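You operate a simulated robot arm through the tools that you are given. There is no shell and no other tool. Be economical: measure what you need, move in short steps, check, and stop when the job is done.

Carry out the task below with a simulated two-armed robot. There is one attempt and no reset: what you move stays moved.

Task
Put the grey block with green stripe on the bench area marked sorting away on the blue shelf under the wash bench. Put the blue cup with orange band in the inside of the rinse tub. Take the blue cup marked sound and put it on the bench area marked pump work. Take the teal folded cloth on the top of the fine work table and put it away on the blue shelf below final work. Do these in any order.

It is judged by the outcome, as a careful person would: the job done as asked, and still so three seconds after it is handed in. It fails if anything else is knocked over, pushed out of place, dropped, spilled or broken. Flat cloth is picked up by pressing the open fingertips on it (5 to 10 N) and closing them slowly along it; thin cloth reads only 2 to 8 mm in the jaws.

Robot
Two 7-joint arms with two-finger parallel grippers on one trunk, on a base that drives. Base frame: it is fixed to the floor where the robot stands at the start and does not move with it; the origin is under the middle of the robot, x ahead of it, y to its left, z up. Readings come in m, degrees, newtons and seconds.
The left shoulder is at the start at [0.05, 0.168, 1.132], the right one opposite. With the tool pointing down near the work surface each hand reaches from about 0.2 to 0.66 m from the robot's upright axis, wherever it stands, measured 20 degrees to its own side. Places, roughly: bench area marked pump work [1.1, -2.7, 0.9]; blue cup marked sound [-1.25, -4.25, 0.75]; blue cup with orange band (9x9x8 cm) [-1.3, 0.2, 0.9]; blue shelf below final work [0.9, -4.2, 0.3]; blue shelf under the wash bench [-1.3, -2.6, 0.3]; grey block with green stripe (8x5x4 cm) [0.5, -0.1, 0.9]; inside of the rinse tub (28x20 cm) [-1.24, -1.74, 0.9]; teal folded cloth (10x7x4 cm) [-1.3, -4.5, 0.8]. Payload 1.57 kg a hand.
The TCP of each hand is the grasp point between the finger pads, 0.03 m short of the fingertips. In the tool frame z runs along the fingers and y along their closing line. Largest opening 0.08 m; finger width 0.017, thickness 0.012; the body of the gripper, 0.04 by 0.082 m, starts 0.08 m behind the TCP.
Orientation is that of the tool frame in the base frame, as a unit quaternion [w, x, y, z]. With the fingers straight down and closing along the base's y, the tool's x points along the base's -x, its y along +y and its z along -z.

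Tools
- The arms move only by the tool play_rows. It takes "left_deltas", "right_deltas" or both (then of equal length, played together; a hand with none holds still); each is a list of rows, each an object (a shift or turn left out is 0, a gripper value left out holds the last) with "xyz": the shift along the base's x, y, z in cm, a list of three; "turn": the turn, a rotation vector about the base's x, y, z in degrees, a list of three; "jaw": the finger opening in cm, from 0 to 8. In form: [{"xyz": [tx, ty, tz], "turn": [wx, wy, wz], "jaw": jaw}, ...]. A call has 1 to 20 rows; each row shifts and turns the commanded pose from where the row before left it. Rows are played at 5 a second. More than 0.05 m and 8.6 degrees between two rows, or a gripper value outside its range, and nothing of the call is played. A pose out of reach is approached as far as the arm can. The call stops where the force on the tool passes 40 N (or 10 N more than at its start, if that is more) or the arm is blocked; 0.2 s more then pass. The fingers move at their own pace (about 0.045 m/s each) and stop on an object; they squeeze with about 30 N. The grip force told is the motor's: it shows also when the fingers shut on nothing. Time passes only in rows, and 0.2 s behind the last, so rows that do not move let the fingers close. It gives the time, the measured TCP pose, the force on the tool (base axes), the opening and the grip force at its end, in the units of the frame above (readings bear some noise), with the torque about the TCP (base axes, N m) and any sound that the robot's microphone picked up.
- Cameras (640 x 400 px; columns grow to the right, rows downward): "scene" is now at [0.1251, -0.0279, 1.3461]; the picture's right is [-0.33, -0.94, 0.00], its down [-0.54, 0.19, -0.82] and it looks along [0.78, -0.27, -0.57] (base axes); focal length 281 px, centre (320, 200). "left" rides on the left gripper at [0.072, 0.007, -0.122] in its tool frame; the picture's right is [-0.09, 1.00, 0.00], its down [-0.84, -0.08, -0.54] and it looks along [-0.54, -0.05, 0.84] (tool axes); focal length 238 px, centre (320, 200). "right" rides on the right gripper at [0.072, -0.007, -0.122] in its tool frame; the picture's right is [0.09, 1.00, 0.00], its down [-0.84, 0.08, -0.54] and it looks along [-0.54, 0.05, 0.84] (tool axes); focal length 238 px, centre (320, 200). There is no depth. A picture from a camera that has moved, and an enlarged one, comes with that camera's place and axes in the base frame and with its lens.
- camera(camera): a new picture of that camera. No time passes.
- raise_lower(by): slides the trunk up (or, below 0, down) by that many m; the arms and the scene camera ride with it, the base frame stays. It gives what a move gives, with no picture.
- base_move(legs): drives the robot by 1 to 6 legs, each [ahead, left, turn to the left] in m, m and degrees, along the robot's own axes; the way and the turn of a leg run together, so that a leg with both is an arc; at most 1.5 m and 180 degrees a leg. The arms and the cameras ride along, it lands a little off, and it stops where it bumps. It gives what a move gives.
- aim_head(pan, tilt): turns the head with the scene camera to pan (to the left, within 80 degrees either way) and tilt (down, from -29 to 69), counted from straight ahead of the robot. It gives what a move gives.
- enlarge(camera, box): a new picture of the part [left, top, right, bottom] of that camera's present view, enlarged. No time passes.
- close_job(): hands the job in; it is judged then, once.

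Work in short steps. Places have to be worked out from the pictures, the camera data and where the tool is seen: move nearer, look again, correct. Check each grasp and each placing, and mend what went wrong. You have 165 turns and 118 pictures in all, those below and enlarged ones among them. Open the grippers and draw the arms clear of the work before you hand the job in, unless the task says otherwise; then end with one line.

The tools are called after ">>>" by a JSON object that holds its "op" and its "data". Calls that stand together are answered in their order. play_rows: Moves the arms, as the interface text tells. Its arguments: {"type":"object","properties":{"left_deltas":{"type":"array"},"right_deltas":{"type":"array"}},"required":[]} The other tools are called the same way: raise_lower (by) slides the trunk up or down; base_move (legs) drives the base; aim_head (pan, tilt) turns the head that bears the scene camera; camera (camera) takes a picture; enlarge (camera, box) takes an enlarged picture of a part of a camera's view; close_job () hands the job in.

At the start:

```text
time_s: 0.0
left_position: [0.2832, 0.0353, 1.2027]
left_tool_rot: [0.0, 0.0, 1.0, -0.001]
left_ft_force: [-0.2, -1.0, -0.2]
left_torque: [0.01, 0.0, -0.01]
left_grip_width: 0.0801
left_grasp_force: 0.0
right_position: [0.2835, -0.2013, 1.1386]
right_tool_rot: [0.0, 0.0, 1.0, 0.0]
right_ft_force: [-0.9, 0.8, -0.4]
right_torque: [-0.01, 0.02, -0.02]
right_grip_width: 0.0799
right_grasp_force: 0.1
trunk travel left (down, up): [-0.3, 0.143]
robot x, y, heading: [0.0011, -0.001, 0.2]
head pan, tilt: [-19.1, 34.7]
```

scene: 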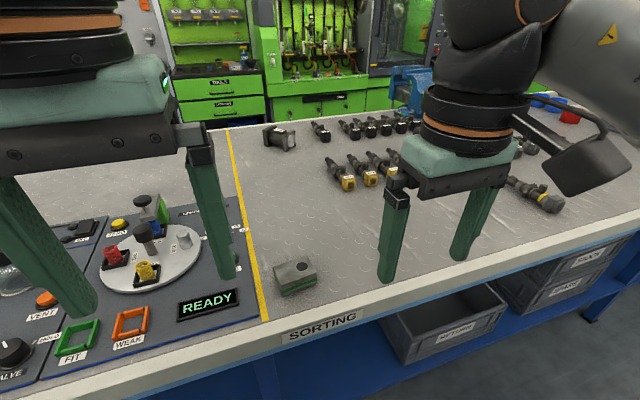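
right: 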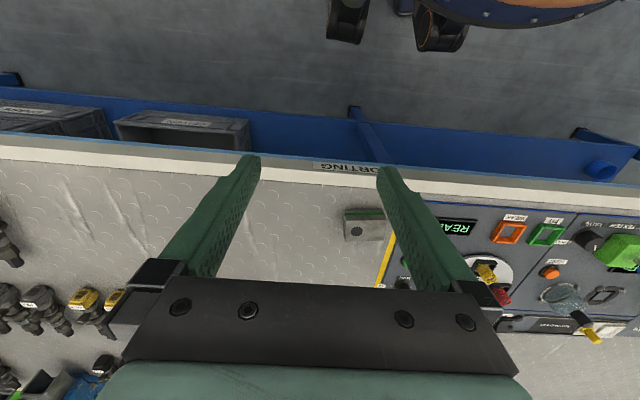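
left: 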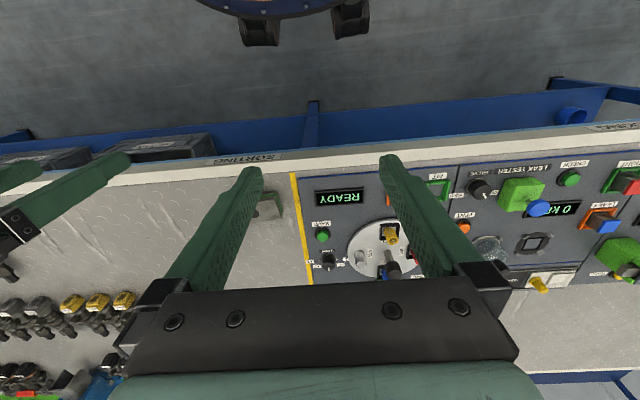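

The block seems to be near (0.47, -0.10). I'll take enlarged views of it to get its orientation.

>>> {"op": "enlarge", "data": {"camera": "scene", "box": [220, 220, 380, 320]}}

>>> {"op": "enlarge", "data": {"camera": "right", "box": [280, 150, 440, 250]}}

```text
4.00 times, centred on (300, 270) of scene
camera zoom: at [0.1251, -0.0279, 1.3461], right [-0.33, -0.94, 0.0], down [-0.54, 0.19, -0.82], along [0.78, -0.27, -0.57], focal length 1124 px, centre (400, -80)
```

zoom: 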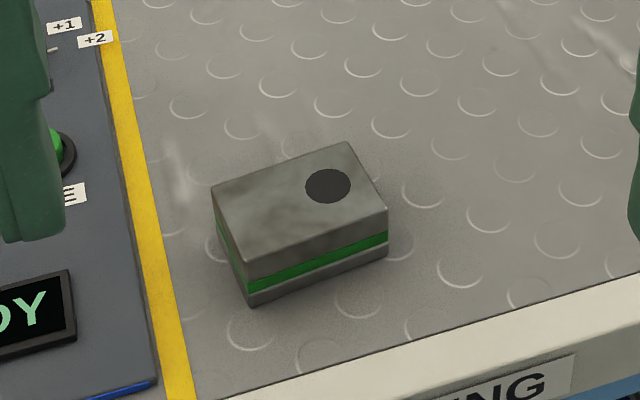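

```text
4.00 times, centred on (360, 200) of right
camera zoom: at [0.2124, -0.2078, 1.2616], right [-0.09, 1.0, 0.0], down [0.84, 0.08, 0.54], along [0.54, 0.05, -0.84], focal length 953 px, centre (160, 200)
```

zoom: 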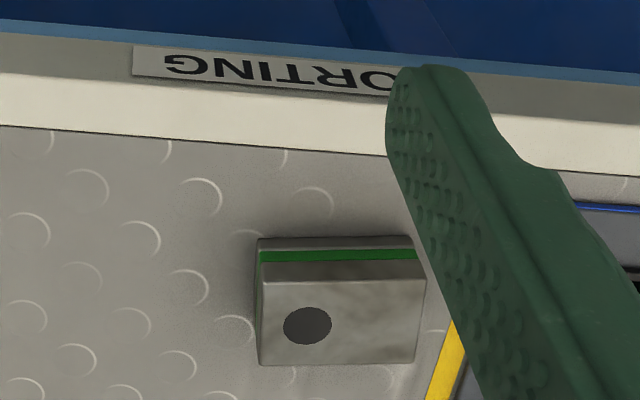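

The block's top face centre works out to about (0.475, -0.102, 0.94), with its long axis along y and yawed about +6.5°. I'll grip across the 5 cm side with the right tool tilted about 30° towards +y, so the same tilt can later serve for entering the shelf. First I go to a pre-grasp pose, moving the left arm aside.

>>> {"op": "play_rows", "data": {"right_deltas": [{"turn": [0, 0, 8.04], "xyz": [1.23, 0.31, -0.3], "jaw": 8}, {"turn": [0, 0, 8.04], "xyz": [1.23, 0.31, -0.3]}, {"turn": [0, 0, 8.04], "xyz": [1.23, 0.31, -0.3]}, {"turn": [0, 0, 8.04], "xyz": [1.23, 0.31, -0.3]}, {"turn": [0, 0, 8.04], "xyz": [1.23, 0.31, -0.3]}, {"turn": [0, 0, 8.04], "xyz": [1.23, 0.31, -0.3]}, {"turn": [0, 0, 8.04], "xyz": [1.23, 0.31, -0.3]}, {"turn": [0, 0, 8.04], "xyz": [1.23, 0.31, -0.3]}, {"turn": [0, 0, 8.04], "xyz": [1.23, 0.31, -0.3]}, {"turn": [0, 0, 8.04], "xyz": [1.23, 0.31, -0.3]}, {"turn": [0, 0, 8.04], "xyz": [1.23, 0.31, -0.3]}, {"turn": [0, 0, 8.04], "xyz": [1.23, 0.31, -0.3]}, {"turn": [7.45, 0.85, 0], "xyz": [1.23, 0.31, -1.0]}, {"turn": [7.45, 0.85, 0], "xyz": [1.23, 0.31, -1.0]}, {"turn": [7.45, 0.85, 0], "xyz": [1.23, 0.31, -1.0]}, {"turn": [7.45, 0.85, 0], "xyz": [1.3, 0.31, -1.0]}, {}, {}], "left_deltas": [{"xyz": [0, 4, 0]}, {"xyz": [0, 4, 0]}, {"xyz": [0, 4, 0]}, {"xyz": [0, 4, 0]}, {}, {}, {}, {}, {}, {}, {}, {}, {}, {}, {}, {}, {}, {}]}}

>>> {"op": "camera", "data": {"camera": "right"}}

>>> {"op": "camera", "data": {"camera": "scene"}}

```text
time_s: 3.8
left_position: [0.2826, 0.1971, 1.205]
left_tool_rot: [0.001, 0.0, 1.0, 0.0]
left_ft_force: [-0.1, -0.4, -0.1]
left_torque: [-0.01, -0.01, -0.01]
left_grip_width: 0.0802
left_grasp_force: 0.2
right_position: [0.2604, -0.0769, 1.0814]
right_tool_rot: [-0.172, 0.72, -0.644, -0.193]
right_ft_force: [0.0, 0.2, 0.0]
right_torque: [0.01, 0.01, -0.01]
right_grip_width: 0.08
right_grasp_force: 0.0
right hand out of reach, approached as far as the arm can: row 8, 9, 10, 11, 12, 13, 14, 15, 16
trunk travel left (down, up): [-0.3, 0.143]
robot x, y, heading: [0.0014, -0.0024, -0.2]
head pan, tilt: [-19.1, 34.7]
```

```text
112 pictures are left
camera right: at [0.2823, -0.199, 1.1525], right [-0.98, -0.19, -0.05], down [-0.13, 0.44, 0.89], along [-0.15, 0.88, -0.46], focal length 238 px, centre (320, 200)
```

right: 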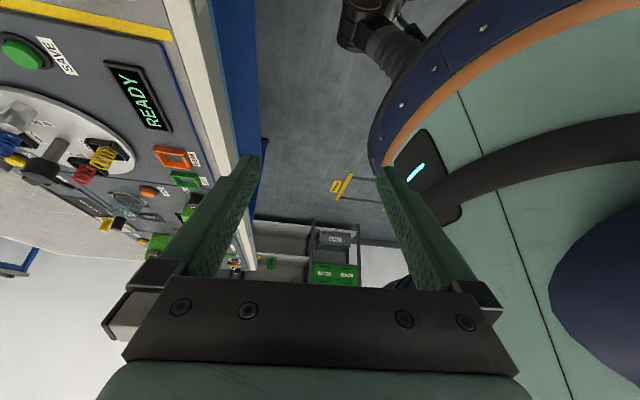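

```text
111 pictures are left
camera scene: at [0.1251, -0.028, 1.3461], right [-0.33, -0.94, 0.0], down [-0.54, 0.19, -0.82], along [0.78, -0.27, -0.57], focal length 281 px, centre (320, 200)
```

scene: 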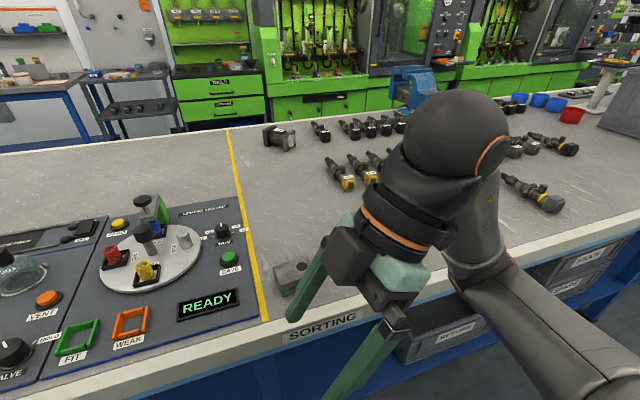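

Yaw +90° isn't reachable. I'll undo those turns and read the pose, then try the opposite yaw.

>>> {"op": "play_rows", "data": {"right_deltas": [{"turn": [-7.45, -0.85, 0], "xyz": [-1.3, -0.31, 1.0]}, {"turn": [-7.45, -0.85, 0], "xyz": [-1.3, -0.31, 1.0]}, {"turn": [-7.45, -0.85, 0], "xyz": [-1.23, -0.31, 1.0]}, {"turn": [-7.45, -0.85, 0], "xyz": [-1.23, -0.31, 1.0]}, {"turn": [0, 0, -8.04]}, {"turn": [0, 0, -8.04]}, {"turn": [0, 0, -8.04]}, {"turn": [0, 0, -8.04]}, {"turn": [0, 0, -8.04]}, {"turn": [0, 0, -8.04]}, {"turn": [0, 0, -8.04]}, {"turn": [0, 0, -8.04]}, {"turn": [0, 0, -8.04]}, {"turn": [0, 0, -8.04]}, {"turn": [0, 0, -8.04]}, {"turn": [0, 0, -8.04]}, {}, {}]}}

```text
time_s: 7.6
left_position: [0.2823, 0.1964, 1.2057]
left_tool_rot: [0.0, 0.0, 1.0, 0.0]
left_ft_force: [0.1, -0.2, -0.1]
left_torque: [-0.01, -0.01, 0.04]
left_grip_width: 0.0799
left_grasp_force: 0.1
right_position: [0.2127, -0.0898, 1.1237]
right_tool_rot: [-0.001, 0.001, 1.0, 0.0]
right_ft_force: [0.4, 0.3, -0.4]
right_torque: [-0.01, -0.03, 0.01]
right_grip_width: 0.08
right_grasp_force: 0.0
trunk travel left (down, up): [-0.3, 0.143]
robot x, y, heading: [-0.001, -0.0009, -0.1]
head pan, tilt: [-19.1, 34.7]
```

Orientation is fully restored. Now I'll try the opposite yaw of -83.5°, moving over the block and staying high.

>>> {"op": "play_rows", "data": {"right_deltas": [{"turn": [0, 0, -7.59], "xyz": [2.44, -0.56, 0]}, {"turn": [0, 0, -7.59], "xyz": [2.44, -0.56, 0]}, {"turn": [0, 0, -7.59], "xyz": [2.44, -0.56, 0]}, {"turn": [0, 0, -7.59], "xyz": [2.44, -0.56, 0]}, {"turn": [0, 0, -7.59], "xyz": [2.44, -0.56, 0]}, {"turn": [0, 0, -7.59], "xyz": [2.44, -0.56, 0]}, {"turn": [0, 0, -7.59], "xyz": [2.44, -0.56, 0]}, {"turn": [0, 0, -7.59], "xyz": [2.44, -0.56, 0]}, {"turn": [0, 0, -7.59], "xyz": [2.44, -0.56, 0]}, {"turn": [0, 0, -7.59], "xyz": [2.44, -0.56, 0]}, {"turn": [0, 0, -7.59], "xyz": [2.44, -0.56, 0]}, {}, {}]}}

>>> {"op": "camera", "data": {"camera": "right"}}

```text
time_s: 10.4
left_position: [0.2837, 0.1956, 1.2051]
left_tool_rot: [0.0, 0.0, 1.0, 0.0]
left_ft_force: [-0.3, 0.7, 0.5]
left_torque: [0.0, 0.0, 0.01]
left_grip_width: 0.0802
left_grasp_force: 0.0
right_position: [0.4805, -0.1506, 1.124]
right_tool_rot: [-0.001, 0.666, 0.746, -0.001]
right_ft_force: [-0.3, 0.9, 0.0]
right_torque: [0.0, 0.01, -0.01]
right_grip_width: 0.08
right_grasp_force: 0.1
trunk travel left (down, up): [-0.3, 0.143]
robot x, y, heading: [0.0019, -0.0012, -0.0]
head pan, tilt: [-19.1, 34.7]
```

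```text
110 pictures are left
camera right: at [0.4672, -0.0796, 1.2464], right [0.98, 0.2, 0.0], down [0.17, -0.82, 0.54], along [0.11, -0.53, -0.84], focal length 238 px, centre (320, 200)
```

right: 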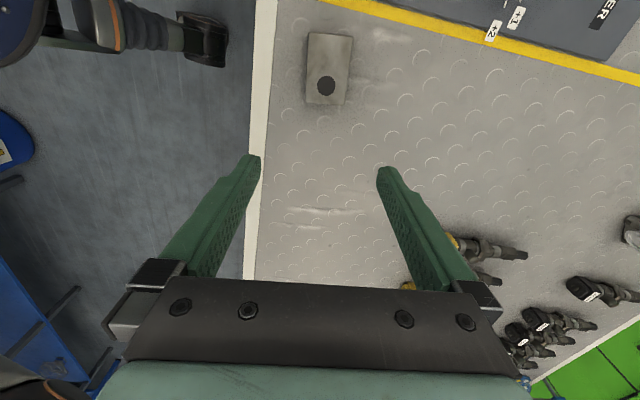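

This yaw is reachable. For the shelf I want to enter with the default yaw pitched forward, so I'll tilt 30° the other way here with the fingers pointing to -y. The READY panel under the hand is low. I'll tilt while still high, moving the left arm further away.

>>> {"op": "play_rows", "data": {"right_deltas": [{"turn": [-7.45, -0.85, 0], "xyz": [-0.25, 2.5, 0]}, {"turn": [-7.45, -0.85, 0], "xyz": [-0.25, 2.5, 0]}, {"turn": [-7.45, -0.85, 0], "xyz": [-0.2, 2.5, 0]}, {"turn": [-7.45, -0.85, 0], "xyz": [-0.2, 2.4, 0]}, {"xyz": [0, 0, -4]}, {"xyz": [0, 0, -4]}, {}], "left_deltas": [{"xyz": [0, 3, 0]}, {"xyz": [0, 3, 0]}, {"xyz": [0, 3, 0]}, {"xyz": [0, 3, 0]}, {}, {}, {}]}}

>>> {"op": "camera", "data": {"camera": "right"}}

>>> {"op": "camera", "data": {"camera": "scene"}}

```text
time_s: 12.0
left_position: [0.2834, 0.3143, 1.2062]
left_tool_rot: [0.0, 0.001, 1.0, 0.0]
left_ft_force: [0.0, -0.5, 0.3]
left_torque: [0.01, 0.0, 0.01]
left_grip_width: 0.0802
left_grasp_force: 0.0
right_position: [0.4682, -0.051, 1.0427]
right_tool_rot: [0.192, 0.644, 0.72, -0.172]
right_ft_force: [0.5, -0.2, -0.2]
right_torque: [-0.01, 0.01, 0.04]
right_grip_width: 0.0799
right_grasp_force: 0.0
trunk travel left (down, up): [-0.3, 0.143]
robot x, y, heading: [0.0017, -0.0008, 0.2]
head pan, tilt: [-19.1, 34.7]
```

```text
109 pictures are left
camera right: at [0.45, 0.0705, 1.1141], right [0.98, 0.19, -0.05], down [0.13, -0.44, 0.89], along [0.15, -0.88, -0.46], focal length 238 px, centre (320, 200)
```

right: 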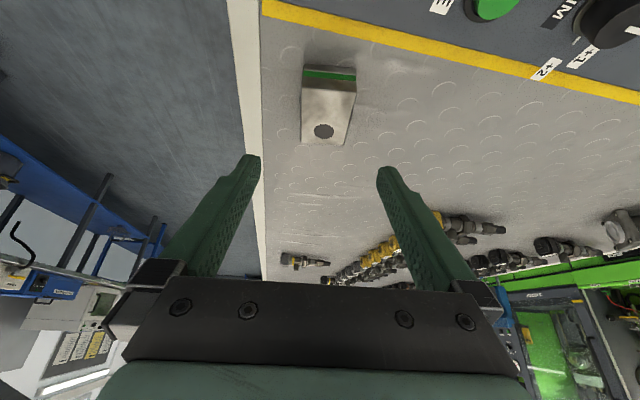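

```text
108 pictures are left
camera scene: at [0.1251, -0.028, 1.3461], right [-0.33, -0.94, 0.0], down [-0.54, 0.19, -0.82], along [0.78, -0.27, -0.57], focal length 281 px, centre (320, 200)
```

scene: 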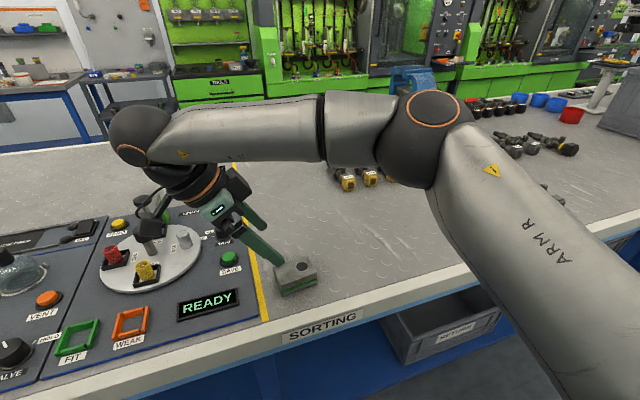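

The estimates agree on the block being at about (0.477, -0.098). I descend along the tool axis and close.

>>> {"op": "play_rows", "data": {"right_deltas": [{"xyz": [0.6, -0.3, -0.5]}, {"xyz": [0.1, -1.5, -3]}, {"xyz": [0.1, -1.5, -3]}, {"xyz": [0.1, -1.2, -2.5]}, {"xyz": [0, -0.4, -1.4]}, {}, {"jaw": 3}, {"jaw": 3}, {"jaw": 3}, {"jaw": 3}, {"jaw": 3}]}}

>>> {"op": "camera", "data": {"camera": "right"}}

```text
time_s: 14.4
left_position: [0.2861, 0.3138, 1.2059]
left_tool_rot: [0.0, 0.0, 1.0, 0.0]
left_ft_force: [0.5, -1.0, 0.0]
left_torque: [0.01, 0.02, 0.01]
left_grip_width: 0.08
left_grasp_force: 0.0
right_position: [0.4793, -0.1033, 0.9412]
right_tool_rot: [0.193, 0.643, 0.721, -0.172]
right_ft_force: [-0.1, -0.4, 0.2]
right_torque: [0.0, -0.01, 0.0]
right_grip_width: 0.0496
right_grasp_force: 29.9
trunk travel left (down, up): [-0.3, 0.143]
robot x, y, heading: [-0.0013, 0.0026, -0.1]
head pan, tilt: [-19.1, 34.7]
```

```text
107 pictures are left
camera right: at [0.4604, 0.0197, 1.0109], right [0.98, 0.19, -0.05], down [0.13, -0.44, 0.89], along [0.15, -0.88, -0.46], focal length 238 px, centre (320, 200)
```

right: 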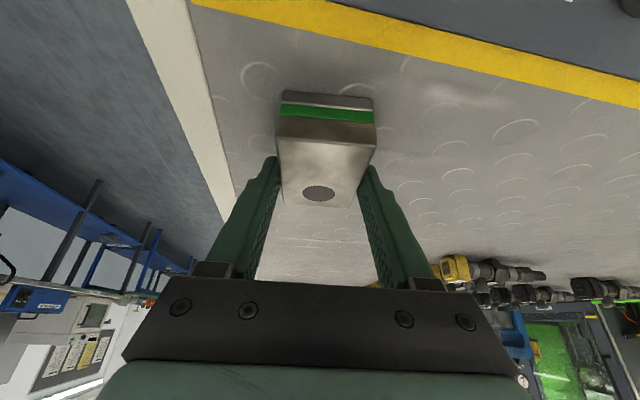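

Block gripped (0.0496 m). I lift, then swing the hand back to default yaw keeping the 30° pitch, tucked in.

>>> {"op": "play_rows", "data": {"right_deltas": [{"xyz": [0, 0, 3]}, {"xyz": [0, 0, 4]}, {"xyz": [0, 0, 4]}, {"xyz": [0, 0, 4]}, {"xyz": [0, 0, 4]}, {"turn": [0, 0, 7.59], "xyz": [-1, -1, 0.2]}, {"turn": [0, 0, 7.59], "xyz": [-1, -1, 0.2]}, {"turn": [0, 0, 7.59], "xyz": [-1, -1, 0.2]}, {"turn": [0, 0, 7.59], "xyz": [-1, -1, 0.2]}, {"turn": [0, 0, 7.59], "xyz": [-1, -1, 0.2]}, {"turn": [0, 0, 7.59], "xyz": [-1, -1, 0.2]}, {"turn": [0, 0, 7.59], "xyz": [-1, -1, 0.2]}, {"turn": [0, 0, 7.59], "xyz": [-1, -1, 0.2]}, {"turn": [0, 0, 7.59], "xyz": [-1, -1, 0.2]}, {"turn": [0, 0, 7.59], "xyz": [-1, -1, 0.2]}, {"turn": [0, 0, 7.59], "xyz": [-1, -1, 0.2]}, {}]}}

>>> {"op": "aim_head", "data": {"pan": 80, "tilt": 25}}

>>> {"op": "camera", "data": {"camera": "scene"}}

```text
time_s: 18.0
left_position: [0.2843, 0.3139, 1.2065]
left_tool_rot: [0.0, 0.0, 1.0, -0.001]
left_ft_force: [-0.2, -0.2, 0.2]
left_torque: [-0.03, 0.0, 0.03]
left_grip_width: 0.08
left_grasp_force: 0.1
right_position: [0.3695, -0.2103, 1.1514]
right_tool_rot: [0.258, -0.001, 0.966, 0.001]
right_ft_force: [0.0, 0.3, -3.2]
right_torque: [0.01, -0.01, 0.01]
right_grip_width: 0.0495
right_grasp_force: 30.6
trunk travel left (down, up): [-0.3, 0.143]
robot x, y, heading: [0.0015, -0.0009, 0.1]
head pan, tilt: [-19.1, 34.7]
```

```text
time_s: 19.8
left_position: [0.2837, 0.3142, 1.2057]
left_tool_rot: [0.0, 0.0, 1.0, 0.0]
left_ft_force: [0.8, 0.5, -0.2]
left_torque: [-0.02, 0.02, 0.0]
left_grip_width: 0.08
left_grasp_force: 0.1
right_position: [0.3694, -0.2103, 1.1502]
right_tool_rot: [0.259, -0.001, 0.966, 0.0]
right_ft_force: [0.7, -0.1, -2.5]
right_torque: [-0.02, -0.02, -0.03]
right_grip_width: 0.0496
right_grasp_force: 29.6
trunk travel left (down, up): [-0.3, 0.143]
robot x, y, heading: [-0.0029, 0.0006, 0.2]
head pan, tilt: [80.0, 25.0]
```

```text
106 pictures are left
camera scene: at [0.058, 0.0916, 1.3614], right [0.98, -0.17, 0.0], down [-0.07, -0.42, -0.91], along [0.16, 0.89, -0.42], focal length 281 px, centre (320, 200)
```

scene: 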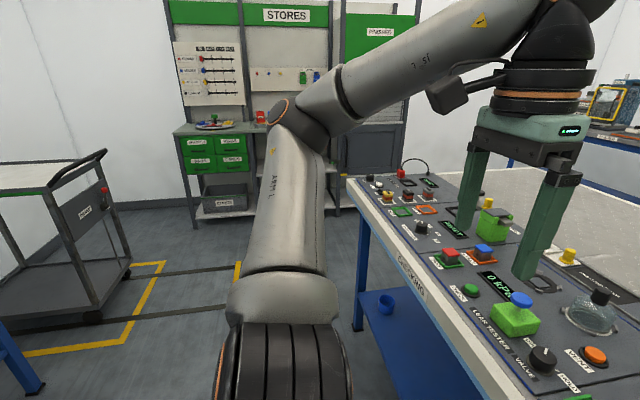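

The block is held well. I back off slightly and turn 90° left, then look left toward the -x side.

>>> {"op": "base_move", "data": {"legs": [[-0.15, 0, 0], [0, 0, 90]]}}

>>> {"op": "camera", "data": {"camera": "scene"}}

```text
time_s: 24.9
left_position: [-0.4601, 0.284, 1.2051]
left_tool_rot: [0.001, 0.708, -0.707, 0.001]
left_ft_force: [-0.4, -0.4, -0.3]
left_torque: [-0.03, 0.03, -0.04]
left_grip_width: 0.0799
left_grasp_force: 0.1
right_position: [0.065, 0.3689, 1.151]
right_tool_rot: [-0.184, 0.683, -0.682, -0.183]
right_ft_force: [-0.5, 1.0, -3.1]
right_torque: [-0.06, -0.02, 0.0]
right_grip_width: 0.0496
right_grasp_force: 29.6
trunk travel left (down, up): [-0.3, 0.143]
robot x, y, heading: [-0.1497, 0.0013, 90.2]
head pan, tilt: [80.0, 25.0]
```

```text
105 pictures are left
camera scene: at [-0.235, 0.057, 1.3614], right [0.17, 0.99, 0.0], down [0.42, -0.07, -0.91], along [-0.89, 0.16, -0.42], focal length 281 px, centre (320, 200)
```

scene: 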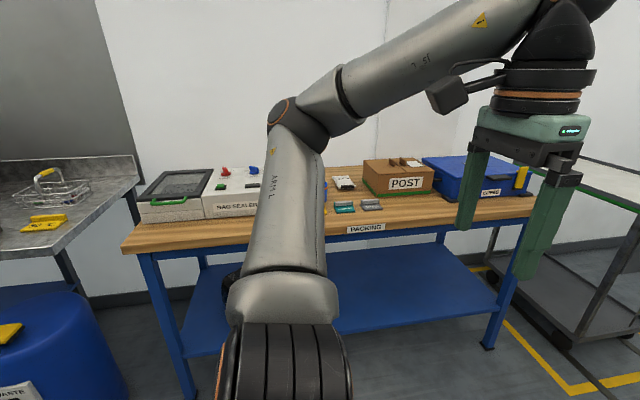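

Packing table front edge is about x = -1.05. I turn another 90° to face it.

>>> {"op": "base_move", "data": {"legs": [[0, 0, 90]]}}

>>> {"op": "aim_head", "data": {"pan": 0, "tilt": 30}}

>>> {"op": "camera", "data": {"camera": "scene"}}

```text
time_s: 29.1
left_position: [-0.4376, -0.3076, 1.2044]
left_tool_rot: [0.0, 1.0, -0.013, 0.0]
left_ft_force: [-0.9, 0.1, 0.5]
left_torque: [-0.02, 0.01, 0.0]
left_grip_width: 0.0798
left_grasp_force: 0.0
right_position: [-0.51, 0.219, 1.1513]
right_tool_rot: [-0.003, 0.966, -0.012, -0.259]
right_ft_force: [0.4, -0.7, -2.9]
right_torque: [0.01, -0.01, 0.04]
right_grip_width: 0.0494
right_grasp_force: 30.2
trunk travel left (down, up): [-0.3, 0.143]
robot x, y, heading: [-0.1456, -0.0004, 179.1]
head pan, tilt: [80.0, 25.0]
```

```text
time_s: 30.6
left_position: [-0.4374, -0.3069, 1.2057]
left_tool_rot: [0.0, 1.0, -0.012, 0.0]
left_ft_force: [-0.4, 0.6, 0.2]
left_torque: [0.01, 0.0, 0.04]
left_grip_width: 0.0799
left_grasp_force: 0.0
right_position: [-0.5097, 0.2188, 1.1511]
right_tool_rot: [-0.003, 0.966, -0.012, -0.258]
right_ft_force: [1.2, -0.8, -2.2]
right_torque: [-0.01, -0.01, -0.02]
right_grip_width: 0.0495
right_grasp_force: 29.7
trunk travel left (down, up): [-0.3, 0.143]
robot x, y, heading: [-0.1452, -0.0018, 178.4]
head pan, tilt: [0.0, 30.0]
```

```text
104 pictures are left
camera scene: at [-0.2749, 0.0042, 1.3534], right [0.02, 1.0, 0.0], down [0.5, -0.01, -0.87], along [-0.87, 0.02, -0.5], focal length 281 px, centre (320, 200)
```

scene: 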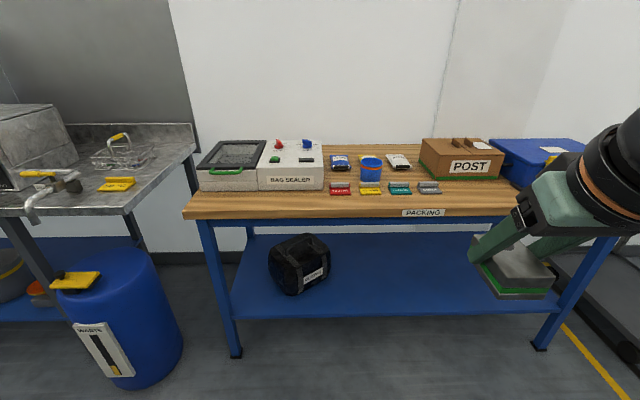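

The blue cup is in view, with tags in front of it and two packets behind. I zoom in on it.

>>> {"op": "enlarge", "data": {"camera": "scene", "box": [300, 130, 460, 230]}}

```text
4.00 times, centred on (380, 180) of scene
camera zoom: at [-0.2749, 0.0042, 1.3534], right [0.02, 1.0, 0.0], down [0.5, -0.01, -0.87], along [-0.87, 0.02, -0.5], focal length 1124 px, centre (80, 280)
```

zoom: 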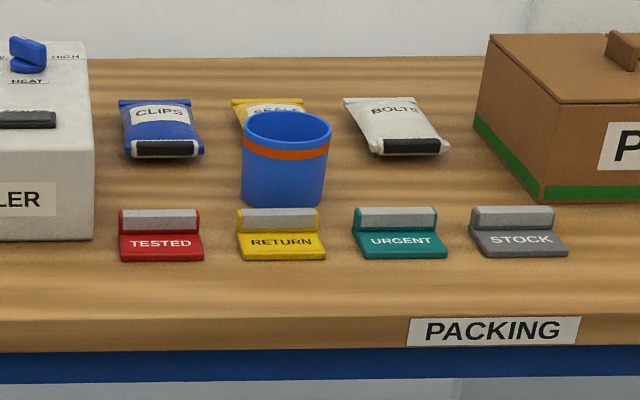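

Cup centre is about (-1.32, 0.235), with the table at about 0.845 and the rim at about 0.925. At 9 cm it is too wide for an outside grip, so I'll grip the wall at the rim with the left hand. I drive to about (-0.735, 0.385).

>>> {"op": "base_move", "data": {"legs": [[0, 0, 1.6], [0.3, -0.387, 0], [0.28, 0, 0]]}}

>>> {"op": "aim_head", "data": {"pan": 5, "tilt": 45}}

>>> {"op": "camera", "data": {"camera": "scene"}}

>>> {"op": "camera", "data": {"camera": "left"}}

```text
time_s: 35.5
left_position: [-1.0039, 0.0659, 1.2054]
left_tool_rot: [0.0, 1.0, 0.013, 0.001]
left_ft_force: [-0.3, -0.1, 0.3]
left_torque: [-0.02, 0.0, 0.01]
left_grip_width: 0.0799
left_grasp_force: 0.1
right_position: [-1.1021, 0.5877, 1.1512]
right_tool_rot: [0.003, 0.966, 0.012, -0.258]
right_ft_force: [0.4, -0.4, -3.7]
right_torque: [0.0, 0.02, 0.01]
right_grip_width: 0.0496
right_grasp_force: 29.9
trunk travel left (down, up): [-0.3, 0.143]
robot x, y, heading: [-0.7316, 0.389, -178.7]
head pan, tilt: [0.0, 30.0]
```

```text
time_s: 36.2
left_position: [-1.0025, 0.0652, 1.2063]
left_tool_rot: [0.001, 1.0, 0.014, 0.0]
left_ft_force: [-0.1, -0.5, 0.3]
left_torque: [0.01, -0.02, 0.0]
left_grip_width: 0.0801
left_grasp_force: 0.0
right_position: [-1.1021, 0.587, 1.1514]
right_tool_rot: [0.004, 0.966, 0.013, -0.258]
right_ft_force: [0.3, -0.8, -3.0]
right_torque: [-0.05, -0.01, -0.01]
right_grip_width: 0.0495
right_grasp_force: 29.7
trunk travel left (down, up): [-0.3, 0.143]
robot x, y, heading: [-0.7302, 0.3886, -178.8]
head pan, tilt: [5.0, 45.0]
```

```text
102 pictures are left
camera scene: at [-0.8469, 0.3779, 1.3309], right [-0.11, 0.99, 0.0], down [0.7, 0.08, -0.71], along [-0.7, -0.08, -0.71], focal length 281 px, centre (320, 200)
```

scene: 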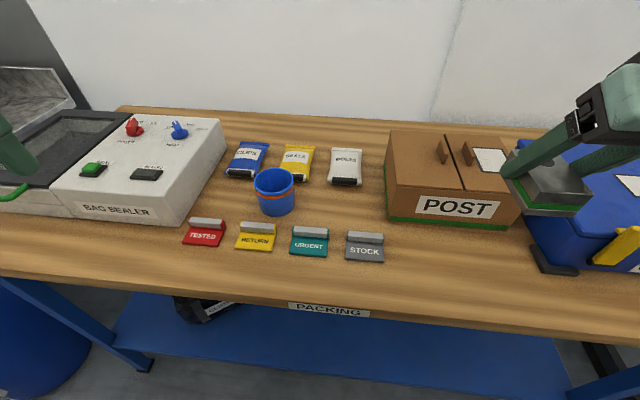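

```text
101 pictures are left
camera left: at [-0.9322, 0.0603, 1.3274], right [-0.07, -1.0, 0.0], down [-0.84, 0.06, 0.54], along [-0.54, 0.04, -0.84], focal length 238 px, centre (320, 200)
```

left: 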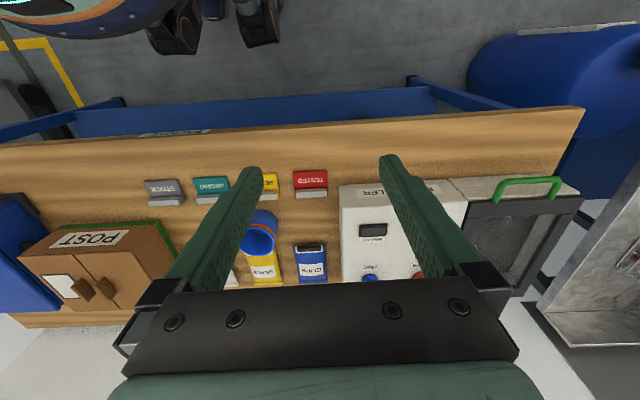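

Cup centre from both cameras is about (-1.285, 0.225). I move the left hand above its -y wall at (-1.285, 0.18) and look.

>>> {"op": "play_rows", "data": {"left_deltas": [{"xyz": [-3.5, 1.44, -1.5], "jaw": 8}, {"xyz": [-3.5, 1.44, -1.5]}, {"xyz": [-3.5, 1.44, -1.5]}, {"xyz": [-3.5, 1.44, -1.5]}, {"xyz": [-3.5, 1.44, -1.5]}, {"xyz": [-3.5, 1.44, -1.5]}, {"xyz": [-3.5, 1.44, -1.5]}, {"xyz": [-3.7, 1.44, -1.6]}, {}]}}

>>> {"op": "camera", "data": {"camera": "left"}}

>>> {"op": "enlarge", "data": {"camera": "scene", "box": [180, 110, 340, 210]}}

```text
time_s: 38.2
left_position: [-1.2833, 0.1773, 1.0871]
left_tool_rot: [-0.001, 1.0, 0.012, -0.001]
left_ft_force: [-0.6, 0.8, 0.5]
left_torque: [0.05, 0.05, -0.01]
left_grip_width: 0.0799
left_grasp_force: 0.0
right_position: [-1.1015, 0.5892, 1.1509]
right_tool_rot: [0.004, 0.966, 0.013, -0.259]
right_ft_force: [0.5, -0.7, -3.4]
right_torque: [-0.01, -0.01, 0.04]
right_grip_width: 0.0495
right_grasp_force: 30.2
trunk travel left (down, up): [-0.3, 0.143]
robot x, y, heading: [-0.7258, 0.3876, -178.4]
head pan, tilt: [5.0, 45.0]
```

```text
100 pictures are left
camera left: at [-1.2123, 0.1731, 1.2093], right [-0.07, -1.0, 0.0], down [-0.84, 0.06, 0.54], along [-0.54, 0.04, -0.84], focal length 238 px, centre (320, 200)
```

left: 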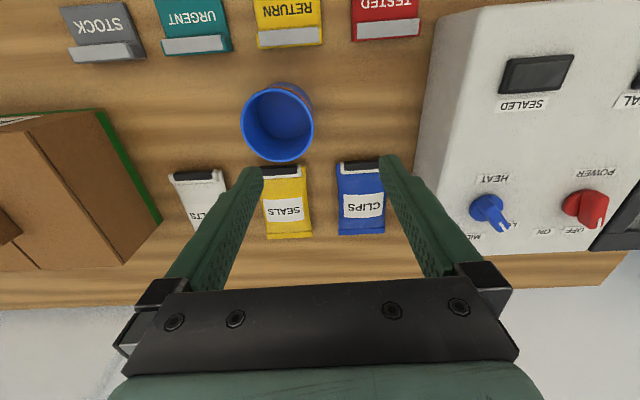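

```text
4.00 times, centred on (260, 160) of scene
camera zoom: at [-0.8467, 0.3776, 1.3309], right [-0.11, 0.99, 0.0], down [0.7, 0.08, -0.71], along [-0.7, -0.08, -0.71], focal length 1124 px, centre (560, 360)
```

zoom: 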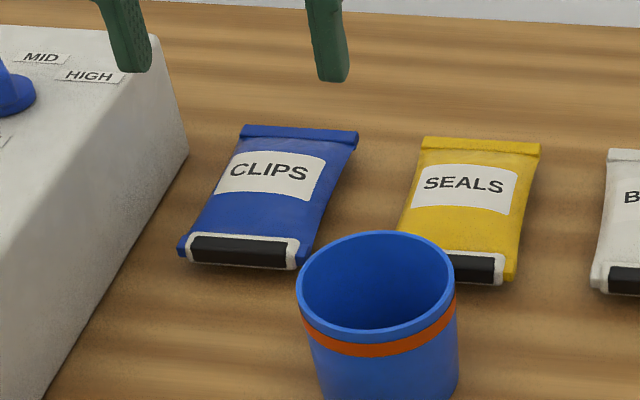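

Rim centre is about (-1.287, 0.230), so the wall is at y ≈ 0.187. I descend straddling the wall and close gently.

>>> {"op": "play_rows", "data": {"left_deltas": [{"xyz": [-0.4, 0.9, -3]}, {"xyz": [0, 0, -4]}, {"xyz": [0, 0, -4]}, {"xyz": [0, 0, -4]}, {"xyz": [0, 0, -2]}, {}, {"jaw": 5}, {"jaw": 3}, {"jaw": 1.5}, {"jaw": 0.3}, {"jaw": 0}, {}, {}, {}]}}

>>> {"op": "camera", "data": {"camera": "left"}}

```text
time_s: 41.2
left_position: [-1.2897, 0.1924, 0.9148]
left_tool_rot: [-0.001, 1.0, 0.013, -0.002]
left_ft_force: [-1.5, 0.9, 6.5]
left_torque: [0.57, 0.03, 0.1]
left_grip_width: 0.0036
left_grasp_force: 24.2
right_position: [-1.101, 0.5892, 1.1512]
right_tool_rot: [0.004, 0.966, 0.012, -0.259]
right_ft_force: [0.5, -0.5, -3.6]
right_torque: [0.0, -0.02, -0.02]
right_grip_width: 0.0498
right_grasp_force: 30.1
trunk travel left (down, up): [-0.3, 0.143]
robot x, y, heading: [-0.7276, 0.3824, -178.4]
head pan, tilt: [5.0, 45.0]
```

```text
98 pictures are left
camera left: at [-1.2173, 0.1854, 1.0375], right [-0.07, -1.0, 0.0], down [-0.84, 0.06, 0.54], along [-0.54, 0.04, -0.84], focal length 238 px, centre (320, 200)
```

left: 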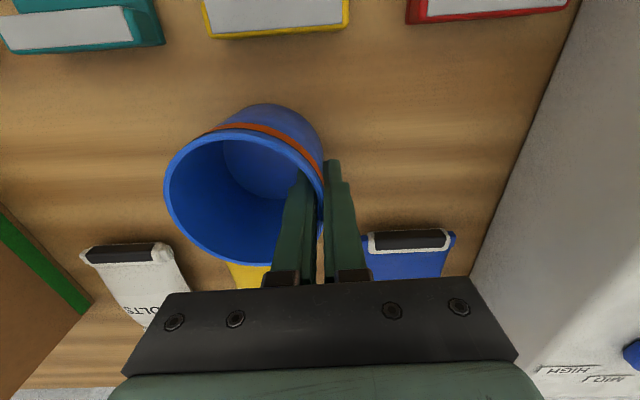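

The wall is gripped (3.6 mm). I lift and look.

>>> {"op": "play_rows", "data": {"left_deltas": [{"xyz": [0, 0, 1]}, {"xyz": [0, 0, 2]}, {"xyz": [0, 0, 3]}, {"xyz": [0, 0, 4]}, {"xyz": [0, 0, 4]}, {"xyz": [0, 0, 4]}, {"xyz": [0, 0, 3]}, {}]}}

>>> {"op": "camera", "data": {"camera": "left"}}

>>> {"op": "camera", "data": {"camera": "scene"}}

```text
time_s: 43.0
left_position: [-1.2907, 0.1877, 1.1244]
left_tool_rot: [-0.001, 1.0, 0.013, 0.0]
left_ft_force: [-0.4, 0.9, -0.8]
left_torque: [0.01, -0.02, -0.01]
left_grip_width: 0.0035
left_grasp_force: 24.3
right_position: [-1.1023, 0.5878, 1.151]
right_tool_rot: [0.003, 0.966, 0.012, -0.259]
right_ft_force: [-0.9, -0.5, -3.3]
right_torque: [0.04, -0.02, -0.03]
right_grip_width: 0.0494
right_grasp_force: 29.6
trunk travel left (down, up): [-0.3, 0.143]
robot x, y, heading: [-0.7279, 0.3871, -178.2]
head pan, tilt: [5.0, 45.0]
```

```text
97 pictures are left
camera left: at [-1.2187, 0.1831, 1.2465], right [-0.07, -1.0, 0.0], down [-0.84, 0.06, 0.54], along [-0.54, 0.04, -0.84], focal length 238 px, centre (320, 200)
```

left: 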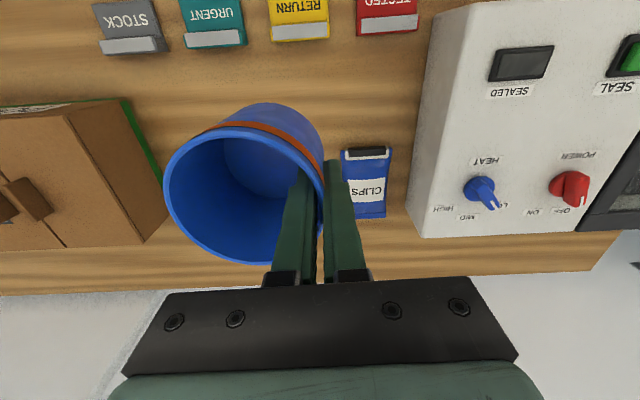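

```text
96 pictures are left
camera scene: at [-0.847, 0.3778, 1.3308], right [-0.11, 0.99, 0.0], down [0.7, 0.08, -0.71], along [-0.7, -0.08, -0.71], focal length 281 px, centre (320, 200)
```

scene: 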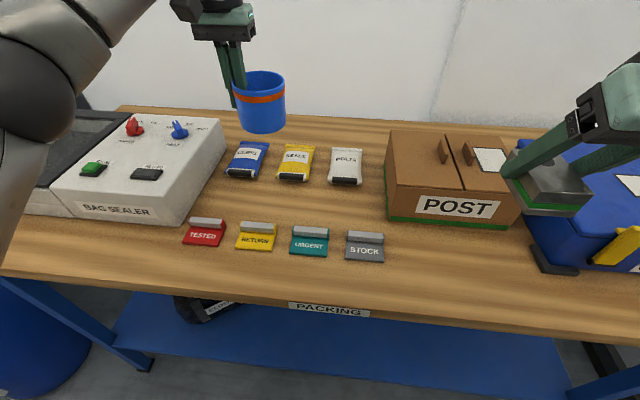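

The cup is held upright. I retract the hand, back away and drive along the aisle towards the rinse tub.

>>> {"op": "play_rows", "data": {"left_deltas": [{"xyz": [3, 0, 1]}, {"xyz": [4, 0, 1]}, {"xyz": [4, 0, 1]}, {"xyz": [4, 0, 1]}, {"xyz": [4, 0, 0]}, {"xyz": [3, 0, 0]}, {}]}}

>>> {"op": "base_move", "data": {"legs": [[-0.4, 0, -1.7], [0, 0.95, 0], [0, 0.95, 0]]}}

>>> {"op": "aim_head", "data": {"pan": 10, "tilt": 30}}

>>> {"op": "camera", "data": {"camera": "scene"}}

```text
time_s: 44.6
left_position: [-1.0729, 0.1879, 1.1622]
left_tool_rot: [0.0, 1.0, 0.012, 0.0]
left_ft_force: [-0.6, 0.9, -1.0]
left_torque: [-0.02, -0.01, -0.01]
left_grip_width: 0.0031
left_grasp_force: 24.4
right_position: [-1.1026, 0.5886, 1.1508]
right_tool_rot: [0.003, 0.966, 0.013, -0.258]
right_ft_force: [-0.3, 0.3, -2.2]
right_torque: [-0.03, -0.03, -0.01]
right_grip_width: 0.0497
right_grasp_force: 30.0
trunk travel left (down, up): [-0.3, 0.143]
robot x, y, heading: [-0.728, 0.3878, -178.5]
head pan, tilt: [5.0, 45.0]
```

```text
time_s: 56.3
left_position: [-0.6998, -1.703, 1.1628]
left_tool_rot: [0.0, 1.0, -0.001, 0.0]
left_ft_force: [-0.8, -0.7, -0.6]
left_torque: [0.0, -0.01, 0.0]
left_grip_width: 0.0026
left_grasp_force: 23.5
right_position: [-0.7175, -1.3041, 1.1506]
right_tool_rot: [-0.001, 0.966, -0.001, -0.258]
right_ft_force: [-0.4, 0.3, -3.7]
right_torque: [-0.01, -0.02, 0.0]
right_grip_width: 0.0497
right_grasp_force: 30.2
trunk travel left (down, up): [-0.3, 0.143]
robot x, y, heading: [-0.3505, -1.5164, 179.7]
head pan, tilt: [5.0, 45.0]
```

```text
time_s: 57.1
left_position: [-0.6995, -1.7038, 1.162]
left_tool_rot: [0.0, 1.0, -0.001, 0.0]
left_ft_force: [0.0, 0.1, -0.5]
left_torque: [-0.03, 0.0, -0.02]
left_grip_width: 0.0024
left_grasp_force: 23.8
right_position: [-0.7171, -1.3054, 1.1512]
right_tool_rot: [-0.001, 0.966, -0.002, -0.258]
right_ft_force: [-0.3, 0.3, -3.9]
right_torque: [0.01, 0.0, -0.01]
right_grip_width: 0.0494
right_grasp_force: 30.2
trunk travel left (down, up): [-0.3, 0.143]
robot x, y, heading: [-0.3509, -1.5177, 179.8]
head pan, tilt: [10.0, 30.0]
```

```text
95 pictures are left
camera scene: at [-0.477, -1.5302, 1.3534], right [-0.17, 0.99, 0.0], down [0.49, 0.09, -0.87], along [-0.85, -0.15, -0.5], focal length 281 px, centre (320, 200)
```

scene: 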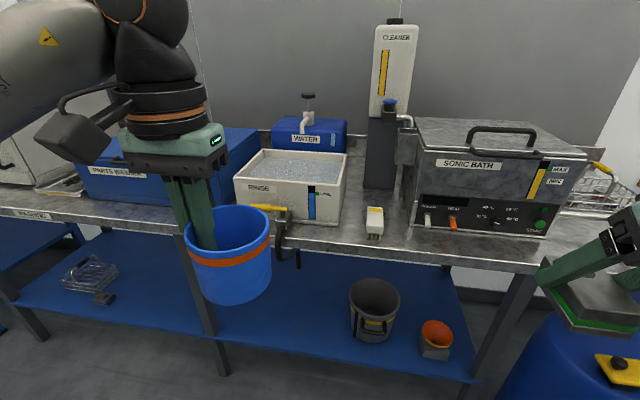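

The tub holds water and its rim is about z = 1.01. The right-hand block would come close to the sonic bath, so I raise and pull back the right hand and lift the left a bit before driving in.

>>> {"op": "play_rows", "data": {"right_deltas": [{"xyz": [3, 0, 3]}, {"xyz": [3, 0, 3]}, {"xyz": [3, 0, 3]}, {"xyz": [0, 0, 1]}, {}], "left_deltas": [{"xyz": [0, 0, 1.5]}, {"xyz": [0, 0, 1.5]}, {"xyz": [0, 0, 1.5]}, {"xyz": [0, 0, 1.5]}, {}]}}

>>> {"op": "base_move", "data": {"legs": [[0.35, 0.06, 0]]}}

>>> {"op": "aim_head", "data": {"pan": 12, "tilt": 45}}

>>> {"op": "camera", "data": {"camera": "scene"}}

>>> {"op": "camera", "data": {"camera": "left"}}

```text
time_s: 58.3
left_position: [-0.6995, -1.7029, 1.2229]
left_tool_rot: [0.0, 1.0, -0.002, 0.0]
left_ft_force: [-0.5, 0.3, -0.7]
left_torque: [0.01, -0.08, 0.01]
left_grip_width: 0.0023
left_grasp_force: 24.0
right_position: [-0.6269, -1.3028, 1.2493]
right_tool_rot: [-0.001, 0.966, -0.002, -0.258]
right_ft_force: [0.5, 1.1, -3.8]
right_torque: [0.02, -0.01, 0.0]
right_grip_width: 0.05
right_grasp_force: 29.8
trunk travel left (down, up): [-0.3, 0.143]
robot x, y, heading: [-0.35, -1.5172, 179.7]
head pan, tilt: [10.0, 30.0]
```

```text
time_s: 60.6
left_position: [-1.0526, -1.7585, 1.2219]
left_tool_rot: [0.0, 1.0, -0.004, 0.0]
left_ft_force: [0.0, -0.2, -0.7]
left_torque: [-0.01, 0.01, 0.02]
left_grip_width: 0.0022
left_grasp_force: 23.8
right_position: [-0.9783, -1.3584, 1.2492]
right_tool_rot: [-0.002, 0.966, -0.004, -0.258]
right_ft_force: [-0.2, 0.3, -3.3]
right_torque: [0.02, 0.0, -0.05]
right_grip_width: 0.05
right_grasp_force: 29.4
trunk travel left (down, up): [-0.3, 0.143]
robot x, y, heading: [-0.7003, -1.5694, 179.2]
head pan, tilt: [10.0, 30.0]
```

```text
time_s: 61.4
left_position: [-1.0524, -1.758, 1.2222]
left_tool_rot: [-0.001, 1.0, -0.004, 0.001]
left_ft_force: [-0.4, -0.9, 0.5]
left_torque: [-0.06, 0.03, -0.02]
left_grip_width: 0.0021
left_grasp_force: 24.1
right_position: [-0.9778, -1.3592, 1.2494]
right_tool_rot: [-0.001, 0.966, -0.004, -0.259]
right_ft_force: [-0.5, 0.3, -3.6]
right_torque: [0.01, -0.01, -0.02]
right_grip_width: 0.0496
right_grasp_force: 29.9
trunk travel left (down, up): [-0.3, 0.143]
robot x, y, heading: [-0.6989, -1.5709, 179.4]
head pan, tilt: [12.0, 45.0]
```

```text
94 pictures are left
camera scene: at [-0.8193, -1.5877, 1.3309], right [-0.2, 0.98, 0.0], down [0.69, 0.14, -0.71], along [-0.69, -0.14, -0.71], focal length 281 px, centre (320, 200)
```

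scene: 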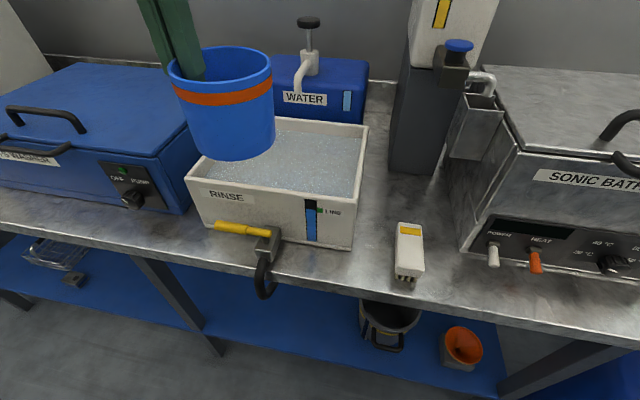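

```text
93 pictures are left
camera left: at [-0.9812, -1.7667, 1.3443], right [-0.1, -0.99, 0.0], down [-0.84, 0.09, 0.54], along [-0.54, 0.06, -0.84], focal length 238 px, centre (320, 200)
```

left: 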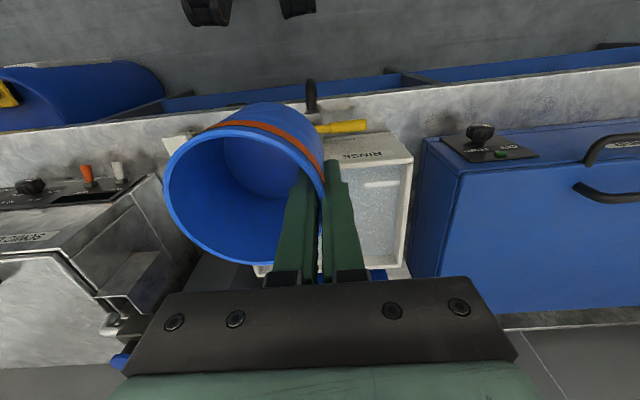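

The tub spans x ≈ -1.355..-1.135 and y ≈ -1.89..-1.60, with rim z ≈ 1.01. I move the cup over its centre (TCP to (-1.245, -1.785)) and lower partway.

>>> {"op": "play_rows", "data": {"left_deltas": [{"xyz": [-4, -0.5, 0]}, {"xyz": [-4, -0.5, 0]}, {"xyz": [-4, -0.5, 0]}, {"xyz": [-4, -0.5, 0]}, {"xyz": [-3.3, -0.7, 0]}, {}, {"xyz": [0, 0, -4]}, {"xyz": [0, 0, -4]}, {"xyz": [0, 0, -3]}, {}]}}

>>> {"op": "camera", "data": {"camera": "scene"}}

>>> {"op": "camera", "data": {"camera": "left"}}

```text
time_s: 63.6
left_position: [-1.245, -1.7837, 1.1147]
left_tool_rot: [-0.001, 1.0, -0.004, -0.001]
left_ft_force: [0.1, 0.3, 0.1]
left_torque: [0.02, 0.01, 0.0]
left_grip_width: 0.0019
left_grasp_force: 23.6
right_position: [-0.9765, -1.3584, 1.2492]
right_tool_rot: [-0.001, 0.966, -0.004, -0.259]
right_ft_force: [0.4, 0.7, -2.7]
right_torque: [0.0, 0.04, 0.02]
right_grip_width: 0.0496
right_grasp_force: 30.2
trunk travel left (down, up): [-0.3, 0.143]
robot x, y, heading: [-0.704, -1.5738, 179.5]
head pan, tilt: [12.0, 45.0]
```

```text
92 pictures are left
camera scene: at [-0.8191, -1.5876, 1.3309], right [-0.2, 0.98, 0.0], down [0.69, 0.14, -0.71], along [-0.69, -0.14, -0.71], focal length 281 px, centre (320, 200)
```

scene: 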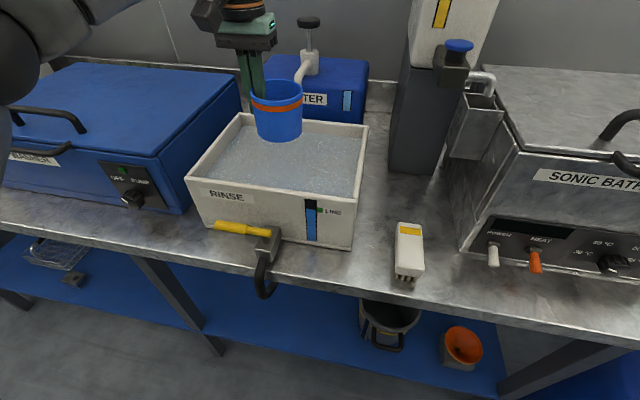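

```text
91 pictures are left
camera left: at [-1.174, -1.7913, 1.2371], right [-0.1, -0.99, 0.0], down [-0.84, 0.08, 0.54], along [-0.54, 0.06, -0.84], focal length 238 px, centre (320, 200)
```

left: 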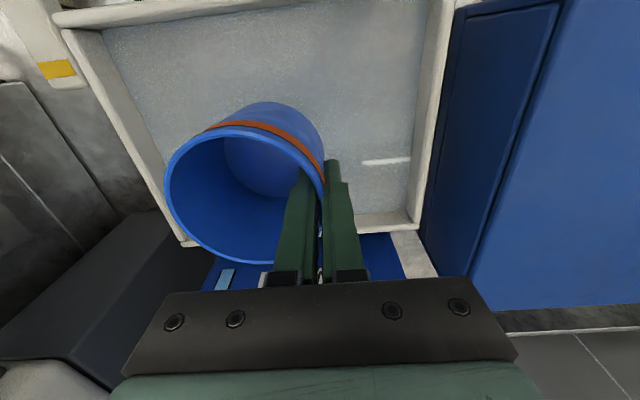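

Cup is over the tub interior. I lower it in stages, watching the force.

>>> {"op": "play_rows", "data": {"left_deltas": [{"xyz": [0, 0, -2]}, {"xyz": [0, 0, -2]}, {"xyz": [0, 0, -2]}, {"xyz": [0, 0, -1]}, {"xyz": [0, 0, -1]}, {}]}}

>>> {"op": "camera", "data": {"camera": "scene"}}

```text
time_s: 65.0
left_position: [-1.2432, -1.7844, 1.0319]
left_tool_rot: [0.0, 1.0, -0.005, 0.0]
left_ft_force: [0.4, 0.5, -0.2]
left_torque: [0.0, -0.01, -0.02]
left_grip_width: 0.0021
left_grasp_force: 23.7
right_position: [-0.9778, -1.3593, 1.2497]
right_tool_rot: [-0.001, 0.966, -0.004, -0.259]
right_ft_force: [0.5, -0.7, -2.4]
right_torque: [-0.04, 0.02, 0.0]
right_grip_width: 0.0497
right_grasp_force: 30.2
trunk travel left (down, up): [-0.3, 0.143]
robot x, y, heading: [-0.705, -1.5728, 179.5]
head pan, tilt: [12.0, 45.0]
```

```text
90 pictures are left
camera scene: at [-0.8192, -1.5877, 1.3308], right [-0.2, 0.98, 0.0], down [0.69, 0.14, -0.71], along [-0.69, -0.14, -0.71], focal length 281 px, centre (320, 200)
```

scene: 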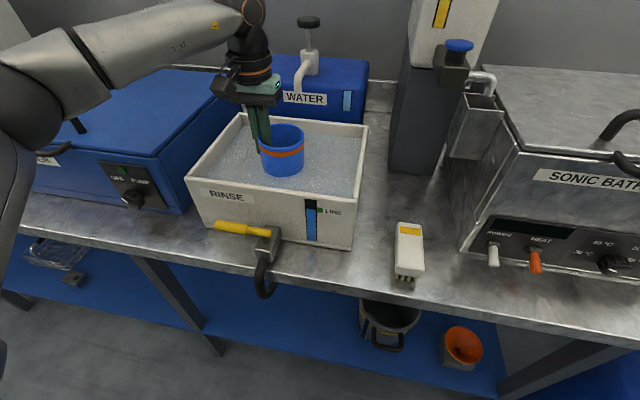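

No contact yet (bottom ≈ 0.96). I continue down.

>>> {"op": "play_rows", "data": {"left_deltas": [{"xyz": [0, 0, -1]}, {"xyz": [0, 0, -1]}, {"xyz": [0, 0, -0.7]}, {"xyz": [0, 0, -0.7]}, {}]}}

```text
time_s: 66.2
left_position: [-1.2446, -1.7849, 0.9993]
left_tool_rot: [-0.001, 1.0, -0.005, 0.0]
left_ft_force: [-0.4, 0.1, -0.6]
left_torque: [-0.02, 0.01, -0.01]
left_grip_width: 0.0018
left_grasp_force: 23.5
right_position: [-0.9779, -1.3576, 1.2493]
right_tool_rot: [-0.001, 0.966, -0.005, -0.258]
right_ft_force: [0.5, -0.1, -3.7]
right_torque: [0.01, 0.03, 0.02]
right_grip_width: 0.0496
right_grasp_force: 29.8
trunk travel left (down, up): [-0.3, 0.143]
robot x, y, heading: [-0.7039, -1.5713, 179.4]
head pan, tilt: [12.0, 45.0]
```

>>> {"op": "play_rows", "data": {"left_deltas": [{"xyz": [0, 0, -0.5]}, {"xyz": [0, 0, -0.5]}, {"xyz": [0, 0, -0.5]}, {"xyz": [0, 0, -0.5]}, {}]}}

>>> {"op": "camera", "data": {"camera": "scene"}}

```text
time_s: 67.4
left_position: [-1.2452, -1.7857, 0.9777]
left_tool_rot: [0.0, 1.0, -0.005, -0.001]
left_ft_force: [-1.0, -0.2, -0.6]
left_torque: [-0.01, -0.02, 0.03]
left_grip_width: 0.0019
left_grasp_force: 24.0
right_position: [-0.9773, -1.3594, 1.2493]
right_tool_rot: [-0.001, 0.966, -0.004, -0.258]
right_ft_force: [1.5, 0.4, -2.0]
right_torque: [0.01, 0.0, 0.01]
right_grip_width: 0.0496
right_grasp_force: 29.6
trunk travel left (down, up): [-0.3, 0.143]
robot x, y, heading: [-0.7001, -1.5722, 179.4]
head pan, tilt: [12.0, 45.0]
```

```text
89 pictures are left
camera scene: at [-0.8193, -1.5877, 1.3308], right [-0.2, 0.98, 0.0], down [0.69, 0.14, -0.71], along [-0.69, -0.14, -0.71], focal length 281 px, centre (320, 200)
```

scene: 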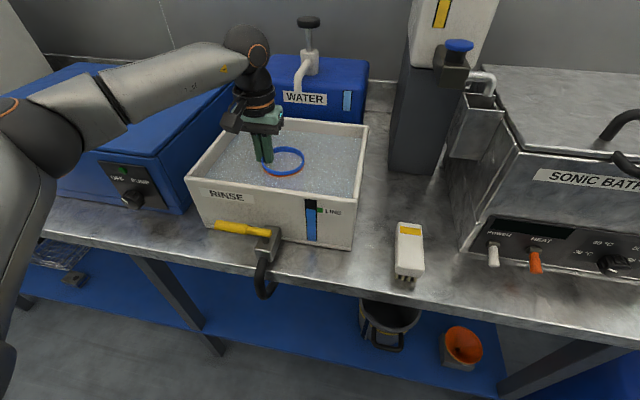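

Still no contact, so I continue a little further.

>>> {"op": "play_rows", "data": {"left_deltas": [{"xyz": [0, 0, -0.4]}, {"xyz": [0, 0, -0.4]}, {"xyz": [0, 0, -0.4]}, {"xyz": [0, 0, -0.3]}, {}]}}

```text
time_s: 68.6
left_position: [-1.2462, -1.7869, 0.9638]
left_tool_rot: [0.0, 1.0, -0.006, 0.0]
left_ft_force: [-0.1, 0.0, -1.4]
left_torque: [0.0, -0.03, 0.0]
left_grip_width: 0.0024
left_grasp_force: 23.4
right_position: [-0.978, -1.3585, 1.2489]
right_tool_rot: [-0.001, 0.966, -0.005, -0.258]
right_ft_force: [0.8, -0.8, -1.5]
right_torque: [-0.01, 0.03, 0.01]
right_grip_width: 0.0495
right_grasp_force: 29.5
trunk travel left (down, up): [-0.3, 0.143]
robot x, y, heading: [-0.7022, -1.5696, 179.3]
head pan, tilt: [12.0, 45.0]
```

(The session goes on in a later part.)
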